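You operate a simulated robot arm through the tools that you are given. There is no shell and no other tool. Be economical: measure what you need, move in short steps, check, and stop when the job is done.

You run a simulated two-armed robot. Do the job below in one go: nothing can be reset, and whatever is moved stays where it is left.

TASK
Crimp the orange lead in the press and clamp it under the purple lever. Where these are worked on the way, their far stop is far enough and under half their travel is too little: purple lever.

It is judged by the outcome, as a careful person would: the job done as asked, and still so three seconds after it is handed in. It fails if anything else is knocked over, pushed out of place, dropped, spilled or broken.

THE ROBOT
Two 7-joint arms with fingered hands on one trunk, on a base that drives. Base frame: it is fixed to the floor where the robot stands at the start and does not move with it; the origin is under the middle of the robot, x ahead of it, y to its left, z up. Units: mm, degrees, N and s.
The left shoulder is at the start at [70, 166, 1093], the right one opposite. With the tool pointing down near the work surface each hand reaches from about 460 to 960 mm from the robot's upright axis, wherever it stands, measured 20 degrees to its own side. Places, roughly: crimp press [300, -700, 800]; grey lever [400, -100, 800]; lead plug (3x3x6 cm) [700, 0, 900]; press holder [300, -600, 800]; terminal [500, -100, 800]. Payload 4.1 kg a hand.
Tool frame (each hand has its own): the origin (TCP) lies between the finger pads and is the grasp point; the fingertips stand 32 mm ahead of it; z points along the fingers, y is the line along which they close. The gripper opens to 108 mm. The gripper's body begins 38 mm behind the TCP. The gripper is a hand of 4 fingers: y runs from the thumb to the fingers, the wrist lies at [-16, -108, -186] in the tool frame, and closing takes about 1.5 s.
Orientation is that of the tool frame in the base frame, as a unit quaternion [x, y, z, w]. With the fingers straight down and the wrist toward the robot, the tool's x, y and z point along [0, 1, 0], [1, 0, 0] and [0, 0, -1] of the base frame.

THE INTERFACE
- The arms move only by the tool apply_moves. It takes "left_rows", "right_rows" or both (then of equal length, played together; a hand with none holds still); each is a list of rows, each a list of 6 numbers: the shift along the tool's x, y, z in units of 500 mm (1.0 is 500 mm), then the turn, a rotation vector about the tool's x, y, z in units of 60 degrees (1.0 is 60 degrees). In form: [[tx, ty, tz, ax, ay, az], ...]. A call has 1 to 10 rows; each row is the pose to reach, as a shift and turn from the pose commanded when the call began, along the tool's axes at that moment. "left_gripper" and "right_gripper" are, for a hand that has rows, the finger opening in mm, from 0 to 108, set as the call begins (left out, the last holds). A call with a number of a shift or a turn outside -1 to 1 is refused whole. A row lasts 0.2 s, in which the tool goes at most 50 mm and 8.6 degrees; a call with a longer step from one row to the next is refused whole, and so is a gripper value outside its range. Where a pose cannot be reached the arm comes as near as it can. A force on the tool above 40 N (or 10 N above the force at the start of the call, whichever is more), or a blocked arm, ends the call early, and 0.2 s more pass. Each finger travels about 45 mm/s and halts on what it meets, pressing with about 32 N; the grip force reading is that of the motor and also rises with nothing between the fingers. The clock runs only during rows and for 0.2 s after the last one: add rows that repeat a pose to give the fingers time. It gives the time, the measured TCP pose, the force on the tool (base axes), the opening and the grip force at its end, in the units of the frame above (readings bear some noise), with the torque about the TCP (base axes, N m) and any sound that the robot's microphone picked up.
- Cameras (640 x 400 px; columns grow to the right, rows downward): "scene" is now at [128.2, -51, 1335.1]; the picture's right is [-0.55, -0.84, 0.00], its down [-0.36, 0.24, -0.90] and it looks along [0.76, -0.50, -0.43] (base axes); focal length 214 px, centre (320, 200). "left" rides on the left gripper at [-64, -93, -132] in its tool frame; the picture's right is [-0.80, -0.28, 0.53], its down [0.55, -0.71, 0.45] and it looks along [0.25, 0.65, 0.72] (tool axes); focal length 247 px, centre (320, 200). "right" rides on the right gripper at [64, -93, -131] in its tool frame; the picture's right is [-0.80, 0.28, -0.53], its down [-0.55, -0.71, 0.45] and it looks along [-0.25, 0.65, 0.72] (tool axes); focal length 247 px, centre (320, 200). There is no depth. A picture from a camera that has moved, and an enlarged one, comes with that camera's place and axes in the base frame and with its lens.
- snapshot(camera): a new picture of that camera. The clock stands still meanwhile.
- slide_trunk(by): slides the trunk up (or, below 0, down) by that many mm; the arms and the scene camera ride with it, the base frame stays. It gives what a move gives, with no picture.
- roll_base(legs): drives the robot by 1 to 6 legs, each [ahead, left, turn to the left] in mm, mm and degrees, along the robot's own axes; the way and the turn of a leg run together, so that a leg with both is an arc; at most 1500 mm and 180 degrees a leg. The arms and the cameras ride along, it lands a little off, and it stops where it bumps. It gives what a move gives.
- finger_targets(index, middle, ring, thumb_bend, hand): sets how far each is bent, from 0 (flat) to 1 (curled in); at 0.3 the hand is open as for a grip, at 0.7 the pads meet at the TCP. One left out holds its place. A second passes; each finger stops where it meets its share of the squeeze, and holds until it gets a number again. A gripper value or a shape takes the hand back. It gives what a move gives, with no picture; readings hold the bend of each and the force on the fingers (four entries, about 0 where the hand has none), thumb and palm.
- hand_shape(shape, hand): the hand has 4 fingers and takes this shape, open, in about a second: jaw (thumb against the fingers, like two jaws); tri (thumb and two fingers); tip (a fingertip pinch); poke (one finger out to press); point (the index stretched); flat (the hand flat); cup (the hand cupped); fist (a fist). The gripper value then closes the fingers along that shape, each until it touches; the sizes above hold for jaw. It gives what a move gives, with no picture.
- aim_head(pan, tilt): turns the head with the scene camera to pan (to the left, within 86 degrees either way) and tilt (down, from -29 to 69), counted from straight ahead of the robot. It gives what a move gives.
- close_up(camera, box): a new picture of the part [left, top, right, bottom] of that camera's present view, enlarged. The clock stands still meanwhile.
- sign_off(): hands the job in; it is judged then, once.

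Go step by step. Nothing tells you exact positions but the pictures and the camera data: compare them with the known pose of the tool, close in by small moves and look again before you grip or let go. The budget is 120 turns and 100 pictures, counting those below and the enlarged ones. Unless the task says otherwise, let go and move clear before handing in, and close with one line.

The tools are called after "Call:" by a JSON object that holds its "fn" and its "kwargs". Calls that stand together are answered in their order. apply_moves: Moves the arms, as the interface text tells. Its arguments: {"type":"object","properties":{"left_rows":{"type":"array"},"left_gripper":{"type":"number"},"right_rows":{"type":"array"},"right_gripper":{"type":"number"}},"required":[]} The other tools are called the same way: slide_trunk (by) slides the trunk up or down; hand_shape (shape, hand) gives the hand a shape; finger_targets (index, middle, ring, thumb_bend, hand) moves the fingers one by one; roll_base (legs) drives the base; aim_head (pan, tilt) turns the head that bears the scene camera; snapshot (camera) takes a picture; close_up (camera, box) takes an enlarged picture of a part of a camera's view; sign_off () hands the job in.

At the start:

```text
time: 0.0
left_ee_pos: [674.5, -18.7, 1181.8]
left_tool_rot: [0.707, 0.707, 0.0, 0.0]
left_contact_force: [0.0, -0.8, -0.4]
left_ft_torque: [-0.01, 0.01, 0.03]
left_finger_gap: 107.6
left_grip_force: 0.1
left_shape: jaw
left_bend: [0.3, 0.3, 0.3, 0.3]
left_finger forces: [0.0, 0.1, 0.1, 0.0, 0.0, 0.1]
right_ee_pos: [434.7, -497.8, 1263.5]
right_tool_rot: [0.707, 0.707, 0.0, 0.001]
right_contact_force: [1.2, -0.1, -0.1]
right_ft_torque: [-0.04, 0.04, -0.02]
right_finger_gap: 107.8
right_grip_force: 0.1
right_shape: jaw
right_bend: [0.3, 0.3, 0.3, 0.3]
right_finger forces: [0.0, 0.1, 0.0, 0.0, 0.0, 0.0]
trunk travel left (down, up): [-600.0, 340.0]
robot x, y, heading: [0.6, 1.1, 0.4]
head pan, tilt: [-33.3, 25.4]
```

scene: 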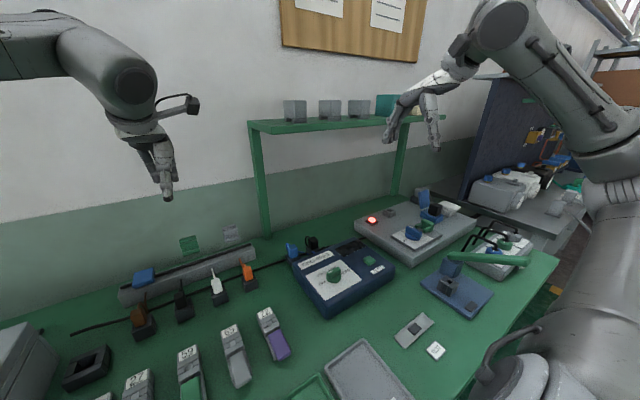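
right: 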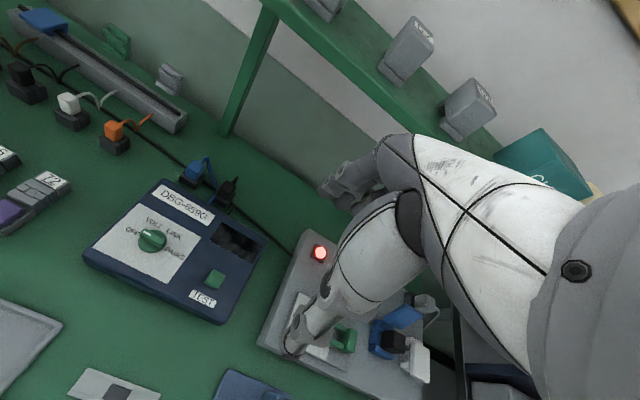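
left: 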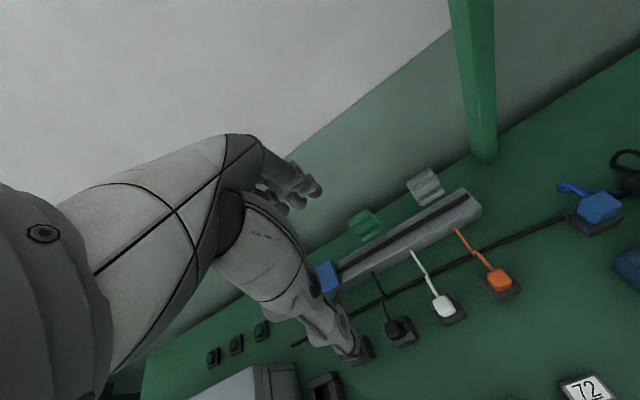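

I see a bench with four leads in holders (the orange one rightmost), a row of lever terminals (one purple), a tester, and what looks like a crimp press with a green-handled lever at the right. I'll look closer.

Call:
{"fn": "close_up", "kwargs": {"camera": "scene", "box": [80, 220, 320, 400]}}

Call:
{"fn": "close_up", "kwargs": {"camera": "scene", "box": [340, 180, 580, 360]}}

```text
2.22 times, centred on (200, 310) of scene
camera zoom: at [128.2, -51.0, 1335.1], right [-0.55, -0.84, 0.0], down [-0.36, 0.24, -0.9], along [0.76, -0.5, -0.43], focal length 477 px, centre (587, -44)
```

zoom: 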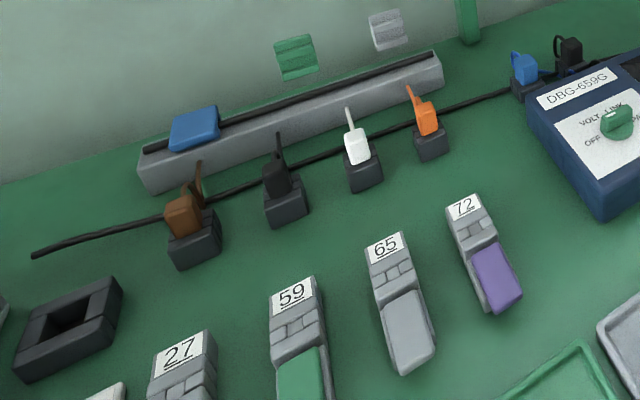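

```text
2.22 times, centred on (460, 270) of scene
camera zoom: at [128.2, -51.0, 1335.1], right [-0.55, -0.84, 0.0], down [-0.36, 0.24, -0.9], along [0.76, -0.5, -0.43], focal length 477 px, centre (9, 44)
```

zoom: 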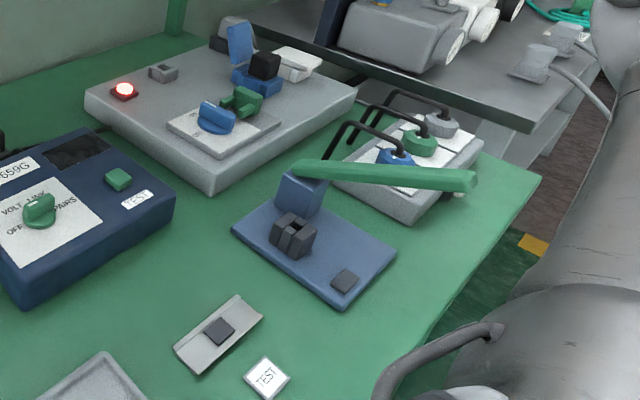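

Rough triangulation puts the orange plug near (666,-139,850), the purple terminal near (546,-148), and the press near (312,-627). Next I'll aim the head at the press and move the left hand clear.

Call:
{"fn": "aim_head", "kwargs": {"pan": -65, "tilt": 42}}

Call:
{"fn": "apply_moves", "kwargs": {"left_rows": [[0.1, 0, 0, 0, 0, 0], [0.2, 0, 0, 0, 0, 0], [0.3, 0, 0, 0, 0, 0], [0.4, 0, 0, 0, 0, 0], [0.5, 0, 0, 0, 0, 0]]}}

Call:
{"fn": "snapshot", "kwargs": {"camera": "scene"}}

Call:
{"fn": "close_up", "kwargs": {"camera": "scene", "box": [220, 100, 460, 250]}}

Call:
{"fn": "slide_trunk", "kwargs": {"by": 300}}

Call:
{"fn": "snapshot", "kwargs": {"camera": "scene"}}

```text
time: 1.0
left_ee_pos: [673.8, -18.0, 1182.1]
left_tool_rot: [0.707, 0.707, 0.0, 0.0]
left_contact_force: [-0.8, -0.8, 0.2]
left_ft_torque: [0.0, 0.03, -0.01]
left_finger_gap: 107.8
left_grip_force: 0.0
left_shape: jaw
left_bend: [0.3, 0.3, 0.3, 0.3]
left_finger forces: [0.0, 0.0, 0.1, 0.1, 0.1, 0.1]
right_ee_pos: [436.0, -498.8, 1262.1]
right_tool_rot: [0.707, 0.707, -0.001, 0.0]
right_contact_force: [0.0, 0.3, 0.3]
right_ft_torque: [0.01, -0.01, -0.01]
right_finger_gap: 108.1
right_grip_force: 0.1
right_shape: jaw
right_bend: [0.3, 0.3, 0.3, 0.3]
right_finger forces: [0.0, 0.0, 0.0, 0.0, 0.0, 0.0]
trunk travel left (down, up): [-600.0, 340.0]
robot x, y, heading: [-1.7, 1.9, -0.0]
head pan, tilt: [-65.0, 42.0]
```

```text
time: 2.2
left_ee_pos: [671.2, 235.8, 1181.4]
left_tool_rot: [0.707, 0.707, 0.0, 0.001]
left_contact_force: [0.1, 0.1, -0.1]
left_ft_torque: [-0.03, -0.02, -0.01]
left_finger_gap: 107.3
left_grip_force: 0.0
left_shape: jaw
left_bend: [0.3, 0.3, 0.3, 0.3]
left_finger forces: [0.1, 0.0, 0.0, 0.0, 0.1, 0.0]
right_ee_pos: [435.0, -495.1, 1263.9]
right_tool_rot: [0.707, 0.707, -0.001, 0.001]
right_contact_force: [-0.5, 0.3, 0.1]
right_ft_torque: [-0.02, 0.02, 0.01]
right_finger_gap: 107.9
right_grip_force: 0.1
right_shape: jaw
right_bend: [0.3, 0.3, 0.3, 0.3]
right_finger forces: [0.1, 0.1, 0.1, 0.0, 0.1, 0.0]
trunk travel left (down, up): [-600.0, 340.0]
robot x, y, heading: [4.3, 0.7, -0.1]
head pan, tilt: [-65.0, 42.0]
```

```text
94 pictures are left
camera scene: at [86.3, -74.3, 1309.6], right [-0.91, -0.42, 0.0], down [-0.28, 0.61, -0.74], along [0.31, -0.67, -0.67], focal length 214 px, centre (320, 200)
```

scene: 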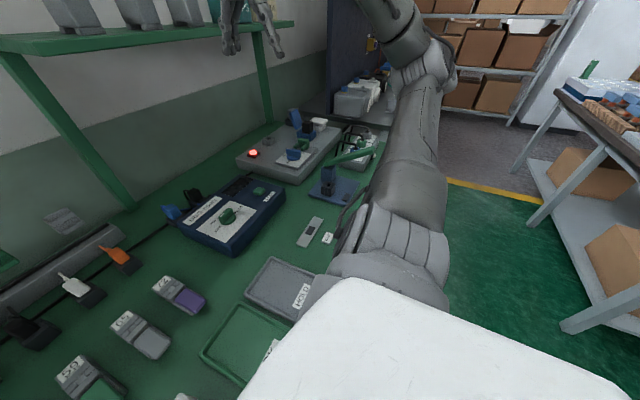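

```text
2.67 times, centred on (340, 175) of scene
camera zoom: at [86.3, -74.3, 1309.6], right [-0.91, -0.42, 0.0], down [-0.28, 0.61, -0.74], along [0.31, -0.67, -0.67], focal length 572 px, centre (267, 267)
```

zoom: 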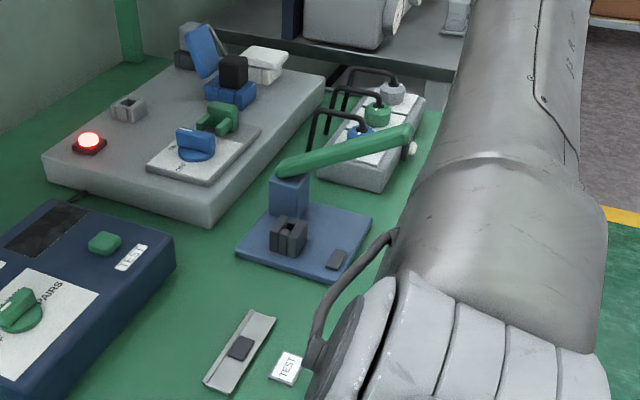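

```text
time: 5.2
left_ee_pos: [671.3, 232.6, 1481.4]
left_tool_rot: [0.707, 0.708, 0.0, 0.0]
left_contact_force: [0.1, 1.1, 0.1]
left_ft_torque: [0.01, 0.01, 0.0]
left_finger_gap: 107.6
left_grip_force: 0.0
left_shape: jaw
left_bend: [0.3, 0.3, 0.3, 0.3]
left_finger forces: [0.0, 0.0, 0.0, 0.0, 0.0, 0.1]
right_ee_pos: [435.4, -497.8, 1562.9]
right_tool_rot: [0.707, 0.707, 0.0, 0.0]
right_contact_force: [0.0, 0.5, -0.4]
right_ft_torque: [0.03, 0.01, -0.04]
right_finger_gap: 107.9
right_grip_force: 0.1
right_shape: jaw
right_bend: [0.3, 0.3, 0.3, 0.3]
right_finger forces: [0.0, 0.1, 0.1, 0.0, 0.0, 0.0]
trunk travel left (down, up): [-900.0, 40.0]
robot x, y, heading: [-1.8, -4.5, 0.0]
head pan, tilt: [-65.0, 42.0]
```

```text
92 pictures are left
camera scene: at [86.7, -76.2, 1609.4], right [-0.91, -0.42, 0.0], down [-0.28, 0.61, -0.74], along [0.31, -0.67, -0.67], focal length 214 px, centre (320, 200)
```

scene: 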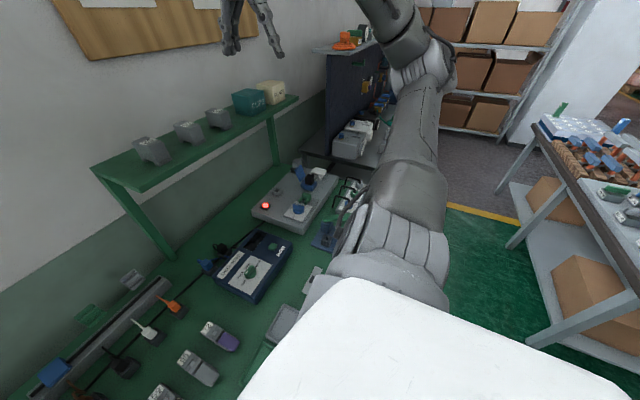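

I have a vertical stereo pair. I'll zoom this upper view for the press and the terminal row.

Call:
{"fn": "close_up", "kwargs": {"camera": "scene", "box": [260, 150, 420, 250]}}

Call:
{"fn": "close_up", "kwargs": {"camera": "scene", "box": [100, 270, 260, 370]}}

```text
4.00 times, centred on (340, 200) of scene
camera zoom: at [86.7, -76.2, 1609.4], right [-0.91, -0.42, 0.0], down [-0.28, 0.61, -0.74], along [0.31, -0.67, -0.67], focal length 858 px, centre (240, 200)
```

zoom: 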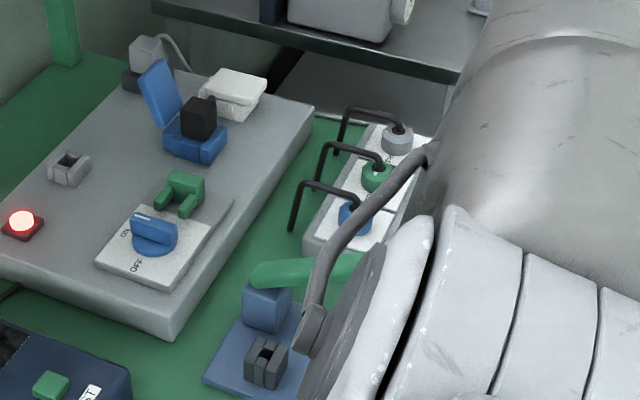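

```text
4.00 times, centred on (180, 320) of scene
camera zoom: at [86.7, -76.2, 1609.4], right [-0.91, -0.42, 0.0], down [-0.28, 0.61, -0.74], along [0.31, -0.67, -0.67], focal length 858 px, centre (880, -280)
```

zoom: 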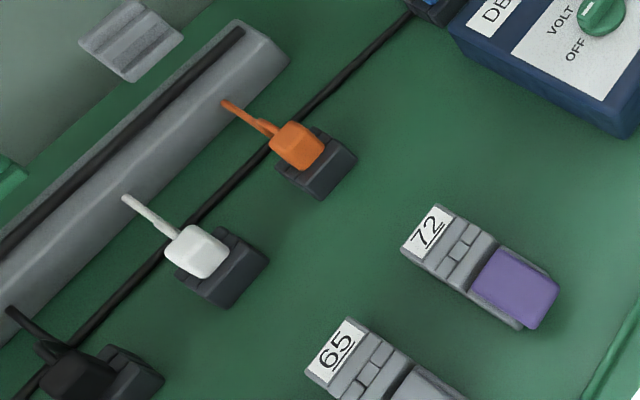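

Plug top is about (662,-138,857) and the terminal label about (535,-139,808), with the purple lever end at x≈412. I'll lower the trunk and bring the right hand near for a close view.

Call:
{"fn": "slide_trunk", "kwargs": {"by": -300}}

Call:
{"fn": "apply_moves", "kwargs": {"right_rows": [[0.09, 0.02, 0.03, 0, 0, 0], [0.18, 0.05, 0.06, 0, 0, 0], [0.26, 0.08, 0.1, 0, 0, 0], [0.34, 0.12, 0.14, 0, 0, 0], [0.41, 0.16, 0.18, 0, 0, 0], [0.48, 0.2, 0.22, 0, 0, 0], [0.5, 0.24, 0.28, 0, 0, 0], [0.5, 0.24, 0.36, 0, 0, 0], [0.5, 0.24, 0.4, 0, 0, 0]]}}

Call:
{"fn": "snapshot", "kwargs": {"camera": "right"}}

Call:
{"fn": "snapshot", "kwargs": {"camera": "scene"}}

```text
time: 8.2
left_ee_pos: [671.0, 233.2, 1180.8]
left_tool_rot: [0.707, 0.707, 0.0, 0.0]
left_contact_force: [0.6, 0.8, -0.4]
left_ft_torque: [-0.03, -0.01, -0.03]
left_finger_gap: 107.8
left_grip_force: 0.2
left_shape: jaw
left_bend: [0.3, 0.3, 0.3, 0.3]
left_finger forces: [0.0, 0.1, 0.1, 0.0, 0.0, 0.0]
right_ee_pos: [436.7, -496.8, 1263.6]
right_tool_rot: [0.707, 0.707, 0.0, -0.001]
right_contact_force: [0.5, 0.0, -0.4]
right_ft_torque: [-0.04, 0.01, -0.01]
right_finger_gap: 108.0
right_grip_force: 0.0
right_shape: jaw
right_bend: [0.3, 0.3, 0.3, 0.3]
right_finger forces: [0.0, 0.0, 0.0, 0.1, 0.0, 0.0]
trunk travel left (down, up): [-600.0, 340.0]
robot x, y, heading: [0.4, -3.6, -0.1]
head pan, tilt: [-65.0, 42.0]
```

```text
time: 10.2
left_ee_pos: [671.2, 234.8, 1180.2]
left_tool_rot: [0.707, 0.707, 0.0, 0.0]
left_contact_force: [-0.4, -0.4, 0.2]
left_ft_torque: [0.0, 0.01, 0.02]
left_finger_gap: 107.5
left_grip_force: 0.0
left_shape: jaw
left_bend: [0.3, 0.3, 0.3, 0.3]
left_finger forces: [0.0, 0.0, 0.0, 0.0, 0.1, 0.0]
right_ee_pos: [555.0, -247.1, 1061.8]
right_tool_rot: [0.707, 0.707, 0.0, 0.0]
right_contact_force: [-1.0, 0.2, -0.7]
right_ft_torque: [-0.02, 0.03, 0.02]
right_finger_gap: 108.0
right_grip_force: 0.0
right_shape: jaw
right_bend: [0.3, 0.3, 0.3, 0.3]
right_finger forces: [0.0, 0.1, 0.0, 0.0, 0.0, 0.1]
trunk travel left (down, up): [-600.0, 340.0]
robot x, y, heading: [1.4, 3.5, 0.1]
head pan, tilt: [-65.0, 42.0]
```

```text
89 pictures are left
camera right: at [463.8, -184.2, 1193.8], right [0.28, -0.8, 0.53], down [-0.71, -0.55, -0.45], along [0.65, -0.25, -0.72], focal length 247 px, centre (320, 200)
```

right: 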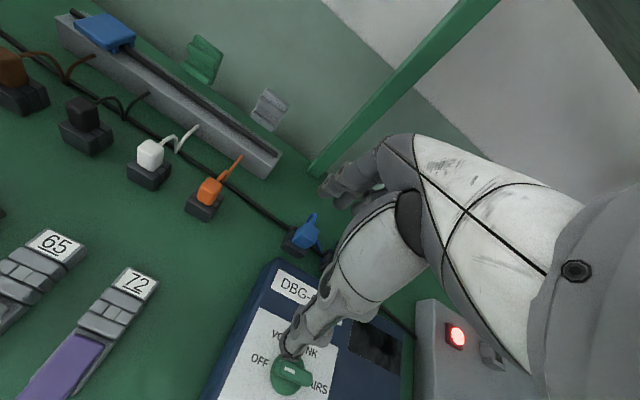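

```text
88 pictures are left
camera scene: at [86.9, -75.7, 1309.5], right [-0.91, -0.42, 0.0], down [-0.28, 0.61, -0.74], along [0.31, -0.67, -0.67], focal length 214 px, centre (320, 200)
```

scene: 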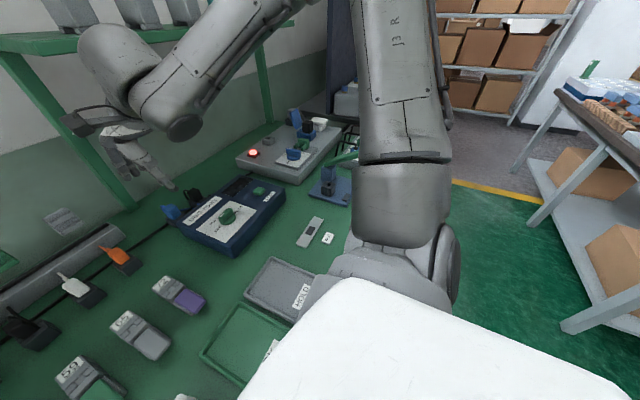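

The purple terminal and plug are unobstructed from the head camera, so I'll aim the head at them and zoom in for detail.

Call:
{"fn": "aim_head", "kwargs": {"pan": -10, "tilt": 48}}

Call:
{"fn": "snapshot", "kwargs": {"camera": "scene"}}

Call:
{"fn": "close_up", "kwargs": {"camera": "scene", "box": [250, 130, 370, 240]}}

Call:
{"fn": "close_up", "kwargs": {"camera": "right", "box": [0, 120, 240, 400]}}

```text
time: 11.4
left_ee_pos: [670.3, 232.8, 1182.0]
left_tool_rot: [0.707, 0.707, 0.0, 0.0]
left_contact_force: [0.4, 0.0, 1.0]
left_ft_torque: [0.02, 0.02, 0.02]
left_finger_gap: 107.7
left_grip_force: 0.1
left_shape: jaw
left_bend: [0.3, 0.3, 0.3, 0.3]
left_finger forces: [0.0, 0.0, 0.0, 0.1, 0.0, 0.0]
right_ee_pos: [555.8, -247.9, 1063.7]
right_tool_rot: [0.707, 0.707, 0.001, 0.0]
right_contact_force: [0.3, -0.7, -0.7]
right_ft_torque: [-0.04, 0.0, -0.01]
right_finger_gap: 107.5
right_grip_force: 0.1
right_shape: jaw
right_bend: [0.3, 0.3, 0.3, 0.3]
right_finger forces: [0.0, 0.0, 0.0, 0.0, 0.0, 0.0]
trunk travel left (down, up): [-600.0, 340.0]
robot x, y, heading: [0.9, -1.0, 0.1]
head pan, tilt: [-10.0, 48.0]
```

```text
87 pictures are left
camera scene: at [128.9, -14.1, 1300.9], right [-0.17, -0.98, 0.0], down [-0.73, 0.13, -0.67], along [0.66, -0.12, -0.74], focal length 214 px, centre (320, 200)
```

scene: 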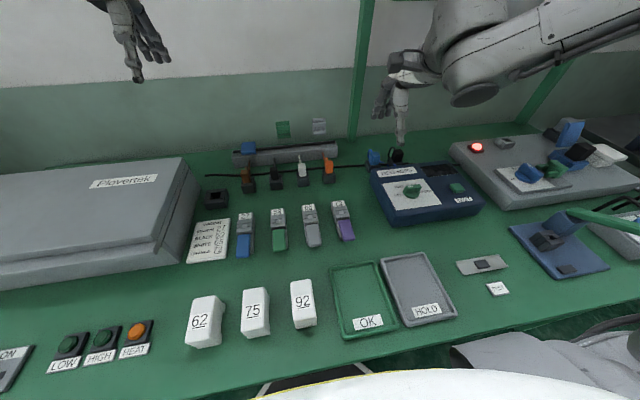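

```text
3.64 times, centred on (310, 185) of scene
camera zoom: at [128.9, -14.1, 1300.9], right [-0.17, -0.98, 0.0], down [-0.73, 0.13, -0.67], along [0.66, -0.12, -0.74], focal length 780 px, centre (356, 254)
```

zoom: 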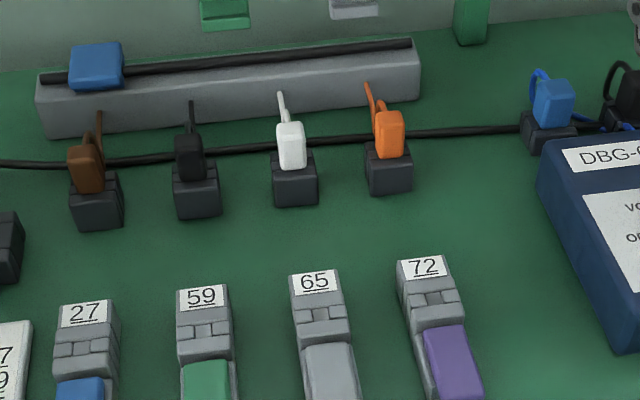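

```text
1.43 times, centred on (120, 260) of right
camera zoom: at [463.5, -184.8, 1194.2], right [0.28, -0.8, 0.53], down [-0.71, -0.55, -0.45], along [0.65, -0.25, -0.72], focal length 353 px, centre (606, 114)
```

zoom: 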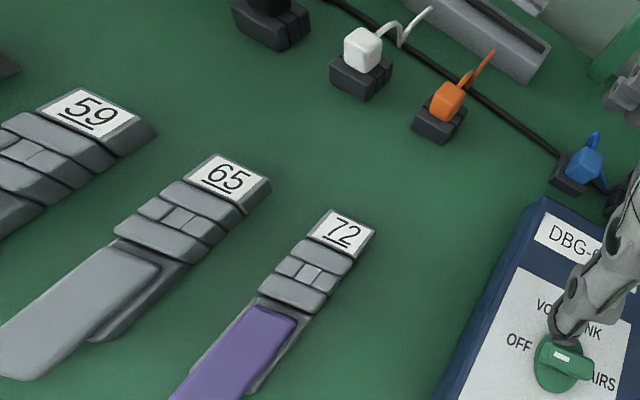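

I'll zoom much closer on the terminal's socket, the plug, and the press die.

Call:
{"fn": "close_up", "kwargs": {"camera": "scene", "box": [310, 190, 370, 250]}}

Call:
{"fn": "close_up", "kwargs": {"camera": "scene", "box": [310, 145, 350, 190]}}

Call:
{"fn": "close_up", "kwargs": {"camera": "scene", "box": [490, 190, 640, 310]}}

Call:
{"fn": "close_up", "kwargs": {"camera": "right", "box": [50, 250, 180, 350]}}

```text
6.67 times, centred on (340, 220) of scene
camera zoom: at [128.9, -14.1, 1300.9], right [-0.17, -0.98, 0.0], down [-0.73, 0.13, -0.67], along [0.66, -0.12, -0.74], focal length 1430 px, centre (187, 67)
```

zoom: 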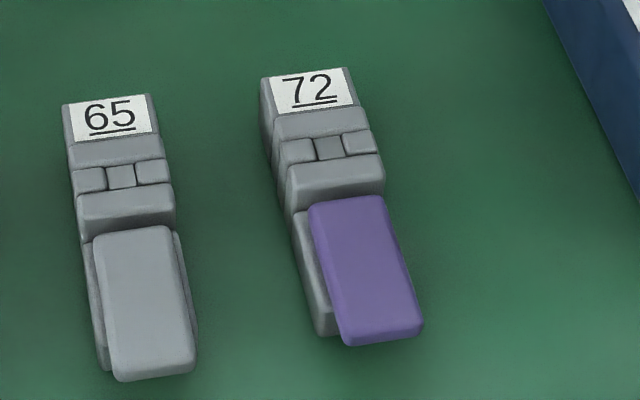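

```text
8.89 times, centred on (330, 168) of scene
camera zoom: at [128.9, -14.1, 1300.9], right [-0.17, -0.98, 0.0], down [-0.73, 0.13, -0.67], along [0.66, -0.12, -0.74], focal length 1906 px, centre (231, 489)
```

zoom: 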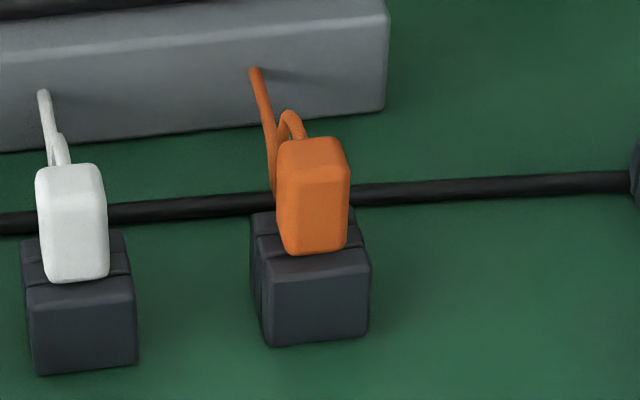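

```text
3.33 times, centred on (565, 250) of scene
camera zoom: at [128.9, -14.1, 1300.9], right [-0.17, -0.98, 0.0], down [-0.73, 0.13, -0.67], along [0.66, -0.12, -0.74], focal length 715 px, centre (-497, 33)
```

zoom: 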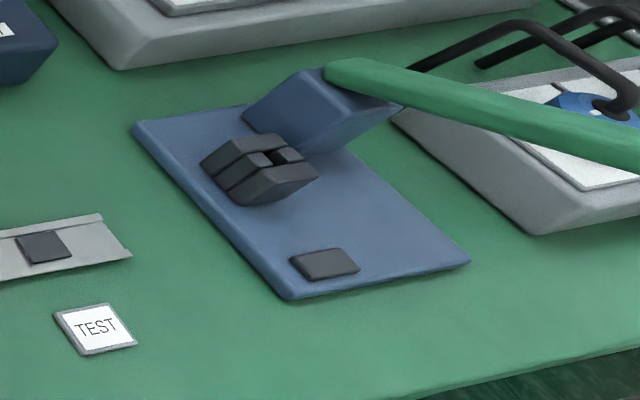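

```text
4.00 times, centred on (115, 300) of right
camera zoom: at [463.5, -184.8, 1194.2], right [0.28, -0.8, 0.53], down [-0.71, -0.55, -0.45], along [0.65, -0.25, -0.72], focal length 988 px, centre (1140, -200)
```

zoom: 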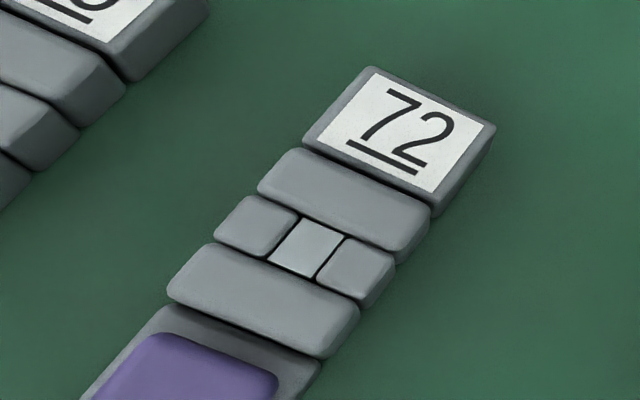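

The terminal and the press die each have a square socket, so the plug must go down in from above. I'll look at the plug's wire from the right camera, then shift the right hand toward the press to view it.

Call:
{"fn": "close_up", "kwargs": {"camera": "right", "box": [170, 140, 260, 230]}}

Call:
{"fn": "apply_moves", "kwargs": {"right_rows": [[-0.09, -0.02, -0.04, 0, 0, 0], [-0.18, -0.06, -0.08, 0, 0, 0], [-0.26, -0.1, -0.12, 0, 0, 0], [-0.34, -0.14, -0.15, 0, 0, 0], [-0.42, -0.18, -0.16, 0, 0, 0], [-0.5, -0.22, -0.16, 0, 0, 0], [-0.56, -0.28, -0.16, 0, 0, 0], [-0.6, -0.34, -0.16, 0, 0, 0], [-0.62, -0.4, -0.16, 0, 0, 0]]}}

Call:
{"fn": "snapshot", "kwargs": {"camera": "right"}}

Call:
{"fn": "aim_head", "kwargs": {"pan": -60, "tilt": 38}}

Call:
{"fn": "snapshot", "kwargs": {"camera": "scene"}}

```text
4.44 times, centred on (215, 185) of right
camera zoom: at [463.5, -184.8, 1194.2], right [0.28, -0.8, 0.53], down [-0.71, -0.55, -0.45], along [0.65, -0.25, -0.72], focal length 1098 px, centre (787, 267)
```

zoom: 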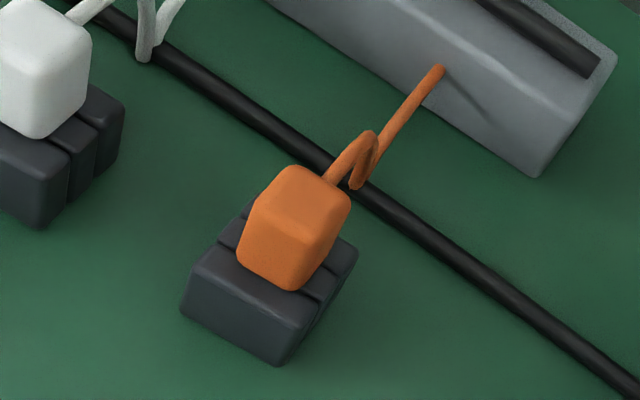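

```text
refused: row 1 steps farther than a row can; nothing moved
```

```text
79 pictures are left
camera right: at [463.5, -184.8, 1194.2], right [0.28, -0.8, 0.53], down [-0.71, -0.55, -0.45], along [0.65, -0.25, -0.72], focal length 247 px, centre (320, 200)
```

right: 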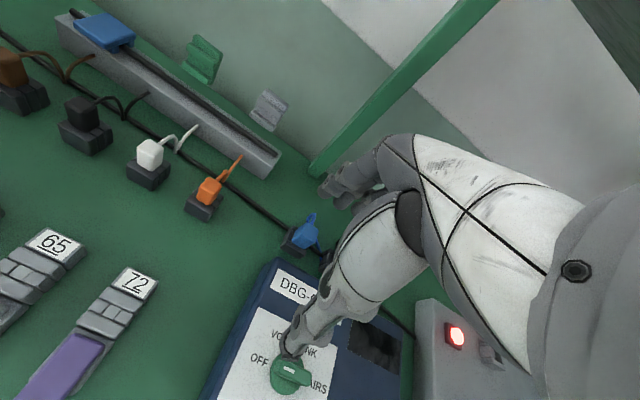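

```text
time: 12.6
left_ee_pos: [671.7, 232.7, 1181.4]
left_tool_rot: [0.707, 0.707, 0.0, -0.001]
left_contact_force: [0.0, -0.4, -0.3]
left_ft_torque: [0.02, 0.01, 0.01]
left_finger_gap: 107.6
left_grip_force: 0.1
left_shape: jaw
left_bend: [0.3, 0.3, 0.3, 0.3]
left_finger forces: [0.0, 0.0, 0.0, 0.0, 0.0, 0.1]
right_ee_pos: [555.5, -247.9, 1062.4]
right_tool_rot: [0.707, 0.707, 0.001, 0.0]
right_contact_force: [-0.4, -0.5, -0.5]
right_ft_torque: [0.02, -0.04, 0.0]
right_finger_gap: 107.9
right_grip_force: 0.0
right_shape: jaw
right_bend: [0.3, 0.3, 0.3, 0.3]
right_finger forces: [0.0, 0.1, 0.0, 0.0, 0.1, 0.0]
trunk travel left (down, up): [-600.0, 340.0]
robot x, y, heading: [3.7, 3.1, -0.1]
head pan, tilt: [-60.0, 38.0]
```

```text
78 pictures are left
camera scene: at [94.5, -75.0, 1315.4], right [-0.87, -0.5, 0.0], down [-0.31, 0.53, -0.79], along [0.39, -0.68, -0.62], focal length 214 px, centre (320, 200)
```

scene: 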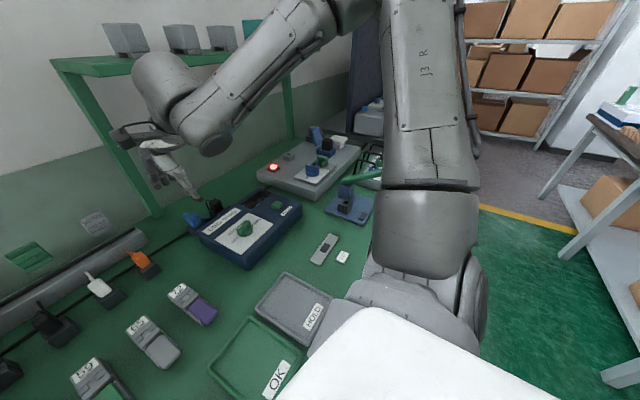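

The wire leaves the plug's +x face, so I should grip along y. I'll redo the shift toward the press with smaller steps.

Call:
{"fn": "apply_moves", "kwargs": {"right_rows": [[-0.08, -0.02, -0.04, 0, 0, 0], [-0.16, -0.05, -0.08, 0, 0, 0], [-0.24, -0.08, -0.12, 0, 0, 0], [-0.32, -0.11, -0.15, 0, 0, 0], [-0.4, -0.15, -0.16, 0, 0, 0], [-0.48, -0.2, -0.16, 0, 0, 0], [-0.54, -0.26, -0.16, 0, 0, 0], [-0.59, -0.33, -0.16, 0, 0, 0], [-0.62, -0.4, -0.16, 0, 0, 0]]}}

Call:
{"fn": "snapshot", "kwargs": {"camera": "right"}}

Call:
{"fn": "snapshot", "kwargs": {"camera": "scene"}}

```text
time: 14.6
left_ee_pos: [669.5, 233.3, 1181.2]
left_tool_rot: [0.707, 0.707, 0.001, 0.0]
left_contact_force: [-0.7, 0.3, 0.9]
left_ft_torque: [0.0, -0.03, 0.04]
left_finger_gap: 107.8
left_grip_force: 0.0
left_shape: jaw
left_bend: [0.3, 0.3, 0.3, 0.3]
left_finger forces: [0.0, 0.1, 0.1, 0.1, 0.1, 0.1]
right_ee_pos: [354.2, -554.5, 1146.4]
right_tool_rot: [0.707, 0.707, 0.0, 0.001]
right_contact_force: [-1.2, 0.4, -0.4]
right_ft_torque: [-0.02, -0.03, 0.01]
right_finger_gap: 107.8
right_grip_force: 0.1
right_shape: jaw
right_bend: [0.3, 0.3, 0.3, 0.3]
right_finger forces: [0.0, 0.0, 0.0, 0.0, 0.0, 0.0]
trunk travel left (down, up): [-600.0, 340.0]
robot x, y, heading: [3.1, 0.7, 0.1]
head pan, tilt: [-60.0, 38.0]
```

```text
77 pictures are left
camera right: at [261.9, -492.0, 1276.7], right [0.28, -0.8, 0.53], down [-0.71, -0.55, -0.45], along [0.65, -0.25, -0.72], focal length 247 px, centre (320, 200)
```

right: 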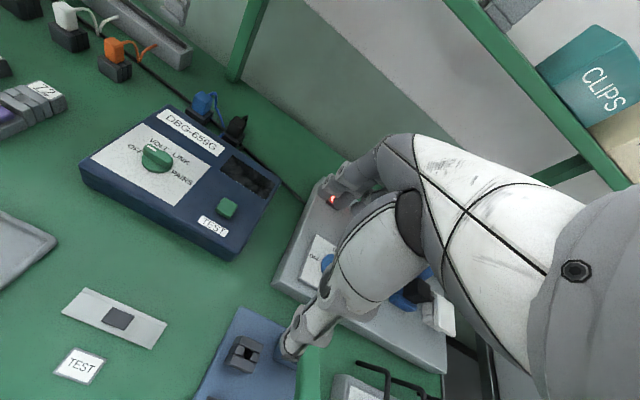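

```text
76 pictures are left
camera scene: at [93.0, -75.2, 1315.5], right [-0.87, -0.5, 0.0], down [-0.31, 0.53, -0.79], along [0.39, -0.68, -0.62], focal length 214 px, centre (320, 200)
```

scene: 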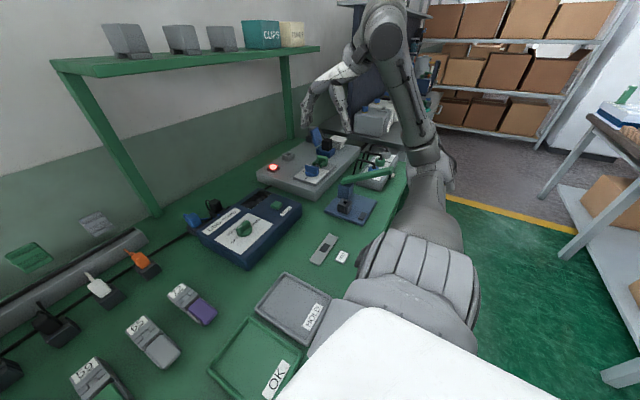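

The die reads about (311,-622,832) from two views. I'll yaw the right hand 90° so the fingers close along y, as needed for both grip and camera view.

Call:
{"fn": "apply_moves", "kwargs": {"right_rows": [[0, 0, 0, 0, 0, -0.14], [0, 0, 0, 0, 0, -0.28], [0, 0, 0, 0, 0, -0.42], [0, 0, 0, 0, 0, -0.56], [0, 0, 0, 0, 0, -0.7], [0, 0, 0, 0, 0, -0.84], [0, 0, 0, 0, 0, -0.98]]}}

Call:
{"fn": "apply_moves", "kwargs": {"right_rows": [[0, 0, 0, 0, 0, -0.13], [0, 0, 0, 0, 0, -0.26], [0, 0, 0, 0, 0, -0.39], [0, 0, 0, 0, 0, -0.52], [0, 0, 0, 0, 0, -0.52]]}}

Call:
{"fn": "snapshot", "kwargs": {"camera": "right"}}

Call:
{"fn": "snapshot", "kwargs": {"camera": "scene"}}

```text
time: 16.2
left_ee_pos: [672.3, 233.8, 1181.4]
left_tool_rot: [0.707, 0.707, 0.001, 0.0]
left_contact_force: [0.2, -1.0, -0.3]
left_ft_torque: [0.03, 0.03, 0.0]
left_finger_gap: 107.8
left_grip_force: 0.0
left_shape: jaw
left_bend: [0.3, 0.3, 0.3, 0.3]
left_finger forces: [0.0, 0.0, 0.0, 0.0, 0.1, 0.1]
right_ee_pos: [355.8, -557.1, 1143.4]
right_tool_rot: [0.267, 0.964, -0.001, 0.0]
right_contact_force: [-0.9, 0.9, 0.9]
right_ft_torque: [0.02, 0.04, -0.01]
right_finger_gap: 107.9
right_grip_force: 0.1
right_shape: jaw
right_bend: [0.3, 0.3, 0.3, 0.3]
right_finger forces: [0.1, 0.1, 0.0, 0.1, 0.1, 0.0]
trunk travel left (down, up): [-600.0, 340.0]
robot x, y, heading: [0.9, -2.3, -0.0]
head pan, tilt: [-60.0, 38.0]
```

```text
time: 17.4
left_ee_pos: [671.6, 232.4, 1180.9]
left_tool_rot: [0.707, 0.707, 0.0, 0.0]
left_contact_force: [0.8, -0.7, 0.6]
left_ft_torque: [0.02, 0.02, -0.02]
left_finger_gap: 107.6
left_grip_force: 0.2
left_shape: jaw
left_bend: [0.3, 0.3, 0.3, 0.3]
left_finger forces: [0.0, 0.0, 0.0, 0.1, 0.0, 0.1]
right_ee_pos: [356.6, -558.2, 1143.8]
right_tool_rot: [-0.002, 1.0, 0.0, 0.0]
right_contact_force: [-0.1, 0.2, -0.3]
right_ft_torque: [0.01, 0.01, -0.02]
right_finger_gap: 107.9
right_grip_force: 0.1
right_shape: jaw
right_bend: [0.3, 0.3, 0.3, 0.3]
right_finger forces: [0.1, 0.0, 0.0, 0.0, 0.1, 0.1]
trunk travel left (down, up): [-600.0, 340.0]
robot x, y, heading: [-1.2, 2.0, -0.0]
head pan, tilt: [-60.0, 38.0]
```

```text
75 pictures are left
camera right: at [292.2, -651.5, 1274.5], right [0.8, 0.28, 0.53], down [0.55, -0.7, -0.45], along [0.25, 0.65, -0.72], focal length 247 px, centre (320, 200)
```

right: 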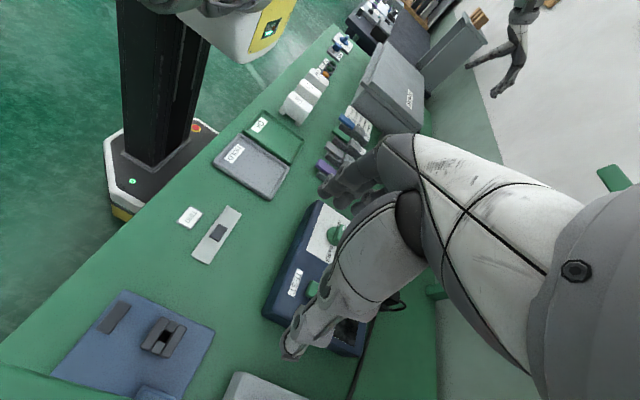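

```text
74 pictures are left
camera scene: at [94.3, -75.6, 1315.3], right [-0.87, -0.5, 0.0], down [-0.31, 0.53, -0.79], along [0.39, -0.68, -0.62], focal length 214 px, centre (320, 200)
```

scene: 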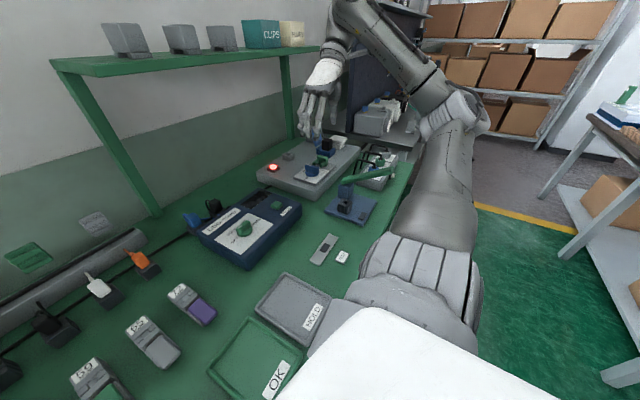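

Good view; I'll zoom on the press from both cameras.

Call:
{"fn": "close_up", "kwargs": {"camera": "right", "box": [0, 260, 224, 400]}}

Call:
{"fn": "close_up", "kwargs": {"camera": "scene", "box": [310, 140, 430, 230]}}

```text
2.86 times, centred on (112, 330) of right
camera zoom: at [292.2, -651.5, 1274.5], right [0.8, 0.28, 0.53], down [0.55, -0.7, -0.45], along [0.25, 0.65, -0.72], focal length 706 px, centre (914, -171)
```

zoom: 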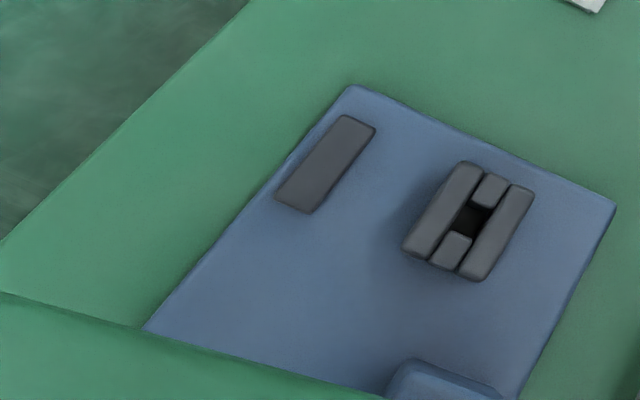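

```text
4.44 times, centred on (370, 185) of scene
camera zoom: at [94.3, -75.6, 1315.3], right [-0.87, -0.5, 0.0], down [-0.31, 0.53, -0.79], along [0.39, -0.68, -0.62], focal length 953 px, centre (98, 267)
```

zoom: 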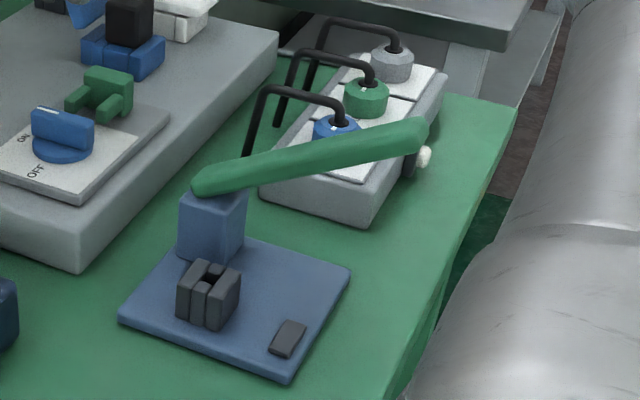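

The handle runs from its pivot near (352,-690,885) up to a tip near (195,-692,979). I'll do an empty-handed dry run above the die to check that the thumb side of the hand clears the handle.

Call:
{"fn": "apply_moves", "kwargs": {"right_rows": [[0.04, -0.06, 0.04, 0, 0, 0], [0.08, -0.12, 0.1, 0, 0, 0], [0.096, -0.132, 0.18, 0, 0, 0], [0.096, -0.132, 0.26, 0, 0, 0], [0.096, -0.132, 0.34, 0, 0, 0], [0.096, -0.132, 0.4, 0, 0, 0], [0.096, -0.132, 0.4, 0, 0, 0]], "right_gripper": 50}}

Call:
{"fn": "close_up", "kwargs": {"camera": "scene", "box": [290, 80, 450, 230]}}

Call:
{"fn": "snapshot", "kwargs": {"camera": "right"}}

```text
time: 19.0
left_ee_pos: [671.4, 233.4, 1181.0]
left_tool_rot: [0.707, 0.707, 0.001, 0.0]
left_contact_force: [-0.1, -0.6, -0.7]
left_ft_torque: [-0.02, 0.0, -0.02]
left_finger_gap: 107.6
left_grip_force: 0.1
left_shape: jaw
left_bend: [0.3, 0.3, 0.3, 0.3]
left_finger forces: [0.1, 0.0, 0.0, 0.1, 0.1, 0.0]
right_ee_pos: [306.4, -624.3, 945.9]
right_tool_rot: [0.0, 1.0, 0.0, 0.0]
right_contact_force: [-0.3, 0.2, 0.5]
right_ft_torque: [0.0, 0.0, -0.03]
right_finger_gap: 50.2
right_grip_force: 0.1
right_shape: jaw
right_bend: [0.74, 0.46, 0.44, 0.72]
right_finger forces: [0.1, 0.0, 0.0, 0.0, 0.0, 0.0]
trunk travel left (down, up): [-600.0, 340.0]
robot x, y, heading: [1.1, -2.4, 0.1]
head pan, tilt: [-60.0, 38.0]
```

```text
2.67 times, centred on (370, 155) of scene
camera zoom: at [94.2, -74.7, 1315.4], right [-0.87, -0.5, 0.0], down [-0.31, 0.53, -0.79], along [0.39, -0.68, -0.62], focal length 572 px, centre (187, 320)
```

zoom: 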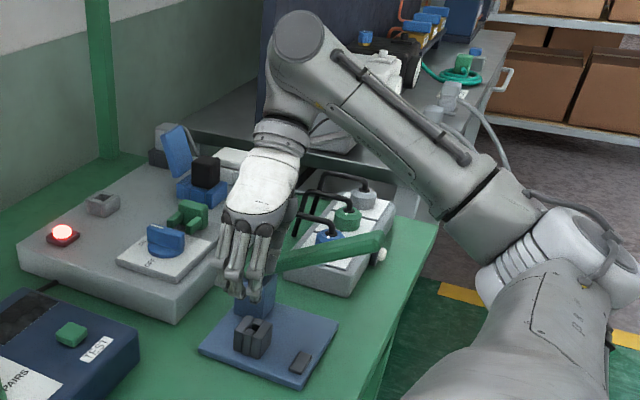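

```text
70 pictures are left
camera right: at [242.5, -718.0, 1076.6], right [0.8, 0.28, 0.53], down [0.55, -0.71, -0.45], along [0.25, 0.65, -0.72], focal length 247 px, centre (320, 200)
```

right: 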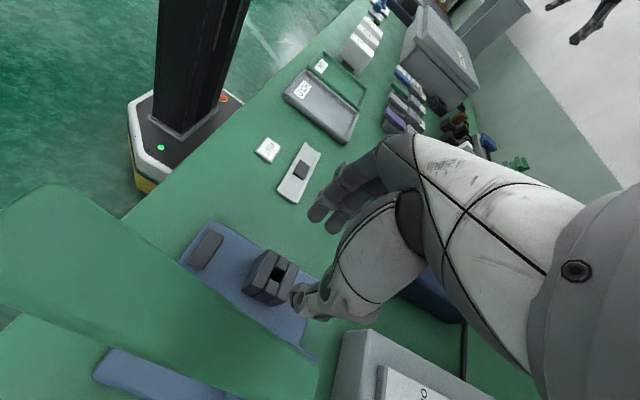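

Clearance looks feasible but tight; I'll lower 40 mm and check again.

Call:
{"fn": "apply_moves", "kwargs": {"right_rows": [[0, 0, 0.04, 0, 0, 0], [0, 0, 0.08, 0, 0, 0], [0, 0, 0.08, 0, 0, 0]]}}

Call:
{"fn": "snapshot", "kwargs": {"camera": "right"}}

Call:
{"fn": "close_up", "kwargs": {"camera": "scene", "box": [310, 110, 430, 230]}}

```text
time: 19.8
left_ee_pos: [670.6, 233.5, 1179.6]
left_tool_rot: [0.707, 0.707, 0.0, 0.001]
left_contact_force: [-0.2, 0.4, 0.0]
left_ft_torque: [-0.03, 0.01, -0.01]
left_finger_gap: 107.9
left_grip_force: 0.0
left_shape: jaw
left_bend: [0.3, 0.3, 0.3, 0.3]
left_finger forces: [0.0, 0.1, 0.0, 0.1, 0.1, 0.1]
right_ee_pos: [308.4, -624.0, 903.8]
right_tool_rot: [0.0, 1.0, 0.0, 0.0]
right_contact_force: [-0.2, 0.1, -0.4]
right_ft_torque: [0.02, 0.02, -0.01]
right_finger_gap: 50.6
right_grip_force: 0.0
right_shape: jaw
right_bend: [0.74, 0.46, 0.44, 0.72]
right_finger forces: [0.0, 0.0, 0.0, 0.0, 0.1, 0.0]
trunk travel left (down, up): [-600.0, 340.0]
robot x, y, heading: [-2.5, 0.9, -0.2]
head pan, tilt: [-60.0, 38.0]
```

```text
69 pictures are left
camera right: at [244.1, -717.3, 1035.0], right [0.8, 0.28, 0.53], down [0.55, -0.71, -0.45], along [0.25, 0.65, -0.72], focal length 247 px, centre (320, 200)
```

right: 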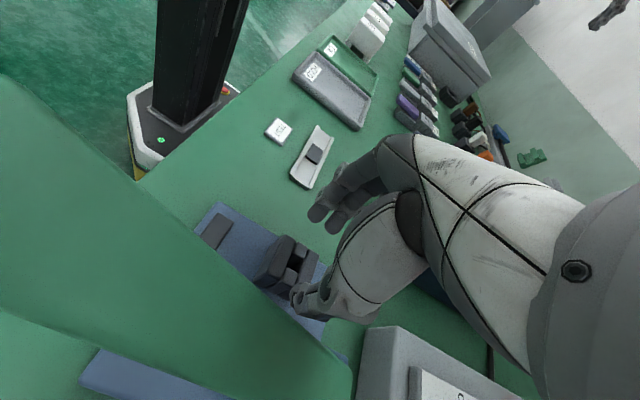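

```text
3.33 times, centred on (370, 170) of scene
camera zoom: at [94.3, -74.9, 1315.4], right [-0.87, -0.5, 0.0], down [-0.31, 0.53, -0.79], along [0.39, -0.68, -0.62], focal length 715 px, centre (153, 300)
```

zoom: 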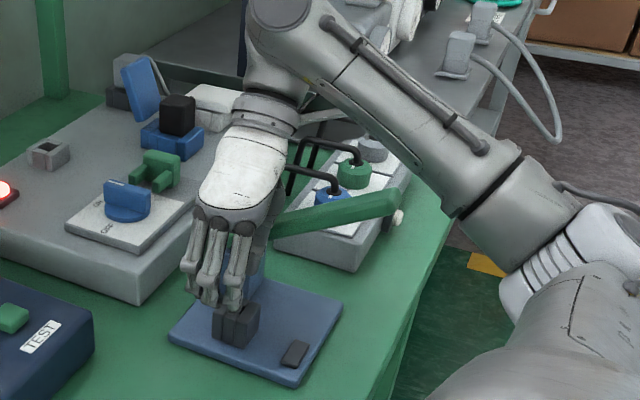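

Still clear. I'll go down in 10–12 mm steps watching force.

Call:
{"fn": "apply_moves", "kwargs": {"right_rows": [[0, 0, 0.024, 0, 0, 0], [0, 0, 0.024, 0, 0, 0]]}}

Call:
{"fn": "apply_moves", "kwargs": {"right_rows": [[0, 0, 0.02, 0, 0, 0], [0, 0, 0.02, 0, 0, 0]]}}

Call:
{"fn": "snapshot", "kwargs": {"camera": "right"}}

Call:
{"fn": "close_up", "kwargs": {"camera": "scene", "box": [310, 130, 410, 230]}}

```text
time: 20.4
left_ee_pos: [671.5, 233.4, 1181.5]
left_tool_rot: [0.707, 0.707, 0.0, 0.0]
left_contact_force: [0.6, -0.4, -0.2]
left_ft_torque: [0.01, 0.0, 0.02]
left_finger_gap: 107.6
left_grip_force: 0.0
left_shape: jaw
left_bend: [0.3, 0.3, 0.3, 0.3]
left_finger forces: [0.1, 0.0, 0.1, 0.0, 0.0, 0.1]
right_ee_pos: [307.4, -625.0, 893.4]
right_tool_rot: [0.0, 1.0, 0.001, 0.0]
right_contact_force: [-0.1, 0.4, 0.1]
right_ft_torque: [0.01, -0.01, 0.0]
right_finger_gap: 50.3
right_grip_force: 0.0
right_shape: jaw
right_bend: [0.74, 0.46, 0.44, 0.72]
right_finger forces: [0.1, 0.0, 0.1, 0.0, 0.1, 0.1]
trunk travel left (down, up): [-600.0, 340.0]
robot x, y, heading: [-1.4, 1.4, -0.0]
head pan, tilt: [-60.0, 38.0]
```

```text
time: 21.0
left_ee_pos: [670.3, 232.7, 1180.7]
left_tool_rot: [0.707, 0.707, 0.0, 0.001]
left_contact_force: [0.8, 0.2, 0.0]
left_ft_torque: [0.0, -0.01, -0.02]
left_finger_gap: 107.5
left_grip_force: 0.1
left_shape: jaw
left_bend: [0.3, 0.3, 0.3, 0.3]
left_finger forces: [0.0, 0.0, 0.0, 0.1, 0.1, 0.0]
right_ee_pos: [310.3, -624.8, 882.1]
right_tool_rot: [0.001, 1.0, 0.0, 0.0]
right_contact_force: [-0.5, 0.1, -0.2]
right_ft_torque: [0.02, -0.01, 0.02]
right_finger_gap: 50.2
right_grip_force: 0.1
right_shape: jaw
right_bend: [0.74, 0.46, 0.44, 0.72]
right_finger forces: [0.0, 0.0, 0.0, 0.0, 0.1, 0.1]
trunk travel left (down, up): [-600.0, 340.0]
robot x, y, heading: [2.6, -2.0, 0.1]
head pan, tilt: [-60.0, 38.0]
```

```text
67 pictures are left
camera right: at [244.5, -718.0, 1013.3], right [0.8, 0.28, 0.53], down [0.55, -0.71, -0.45], along [0.25, 0.65, -0.72], focal length 247 px, centre (320, 200)
```

right: 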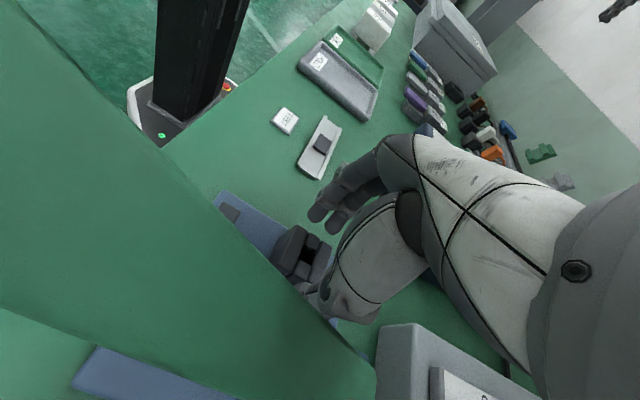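

```text
4.00 times, centred on (360, 180) of scene
camera zoom: at [94.3, -74.9, 1315.4], right [-0.87, -0.5, 0.0], down [-0.31, 0.53, -0.79], along [0.39, -0.68, -0.62], focal length 858 px, centre (160, 280)
```

zoom: 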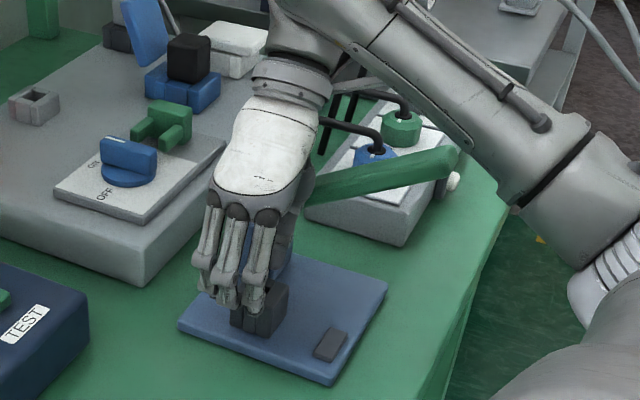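

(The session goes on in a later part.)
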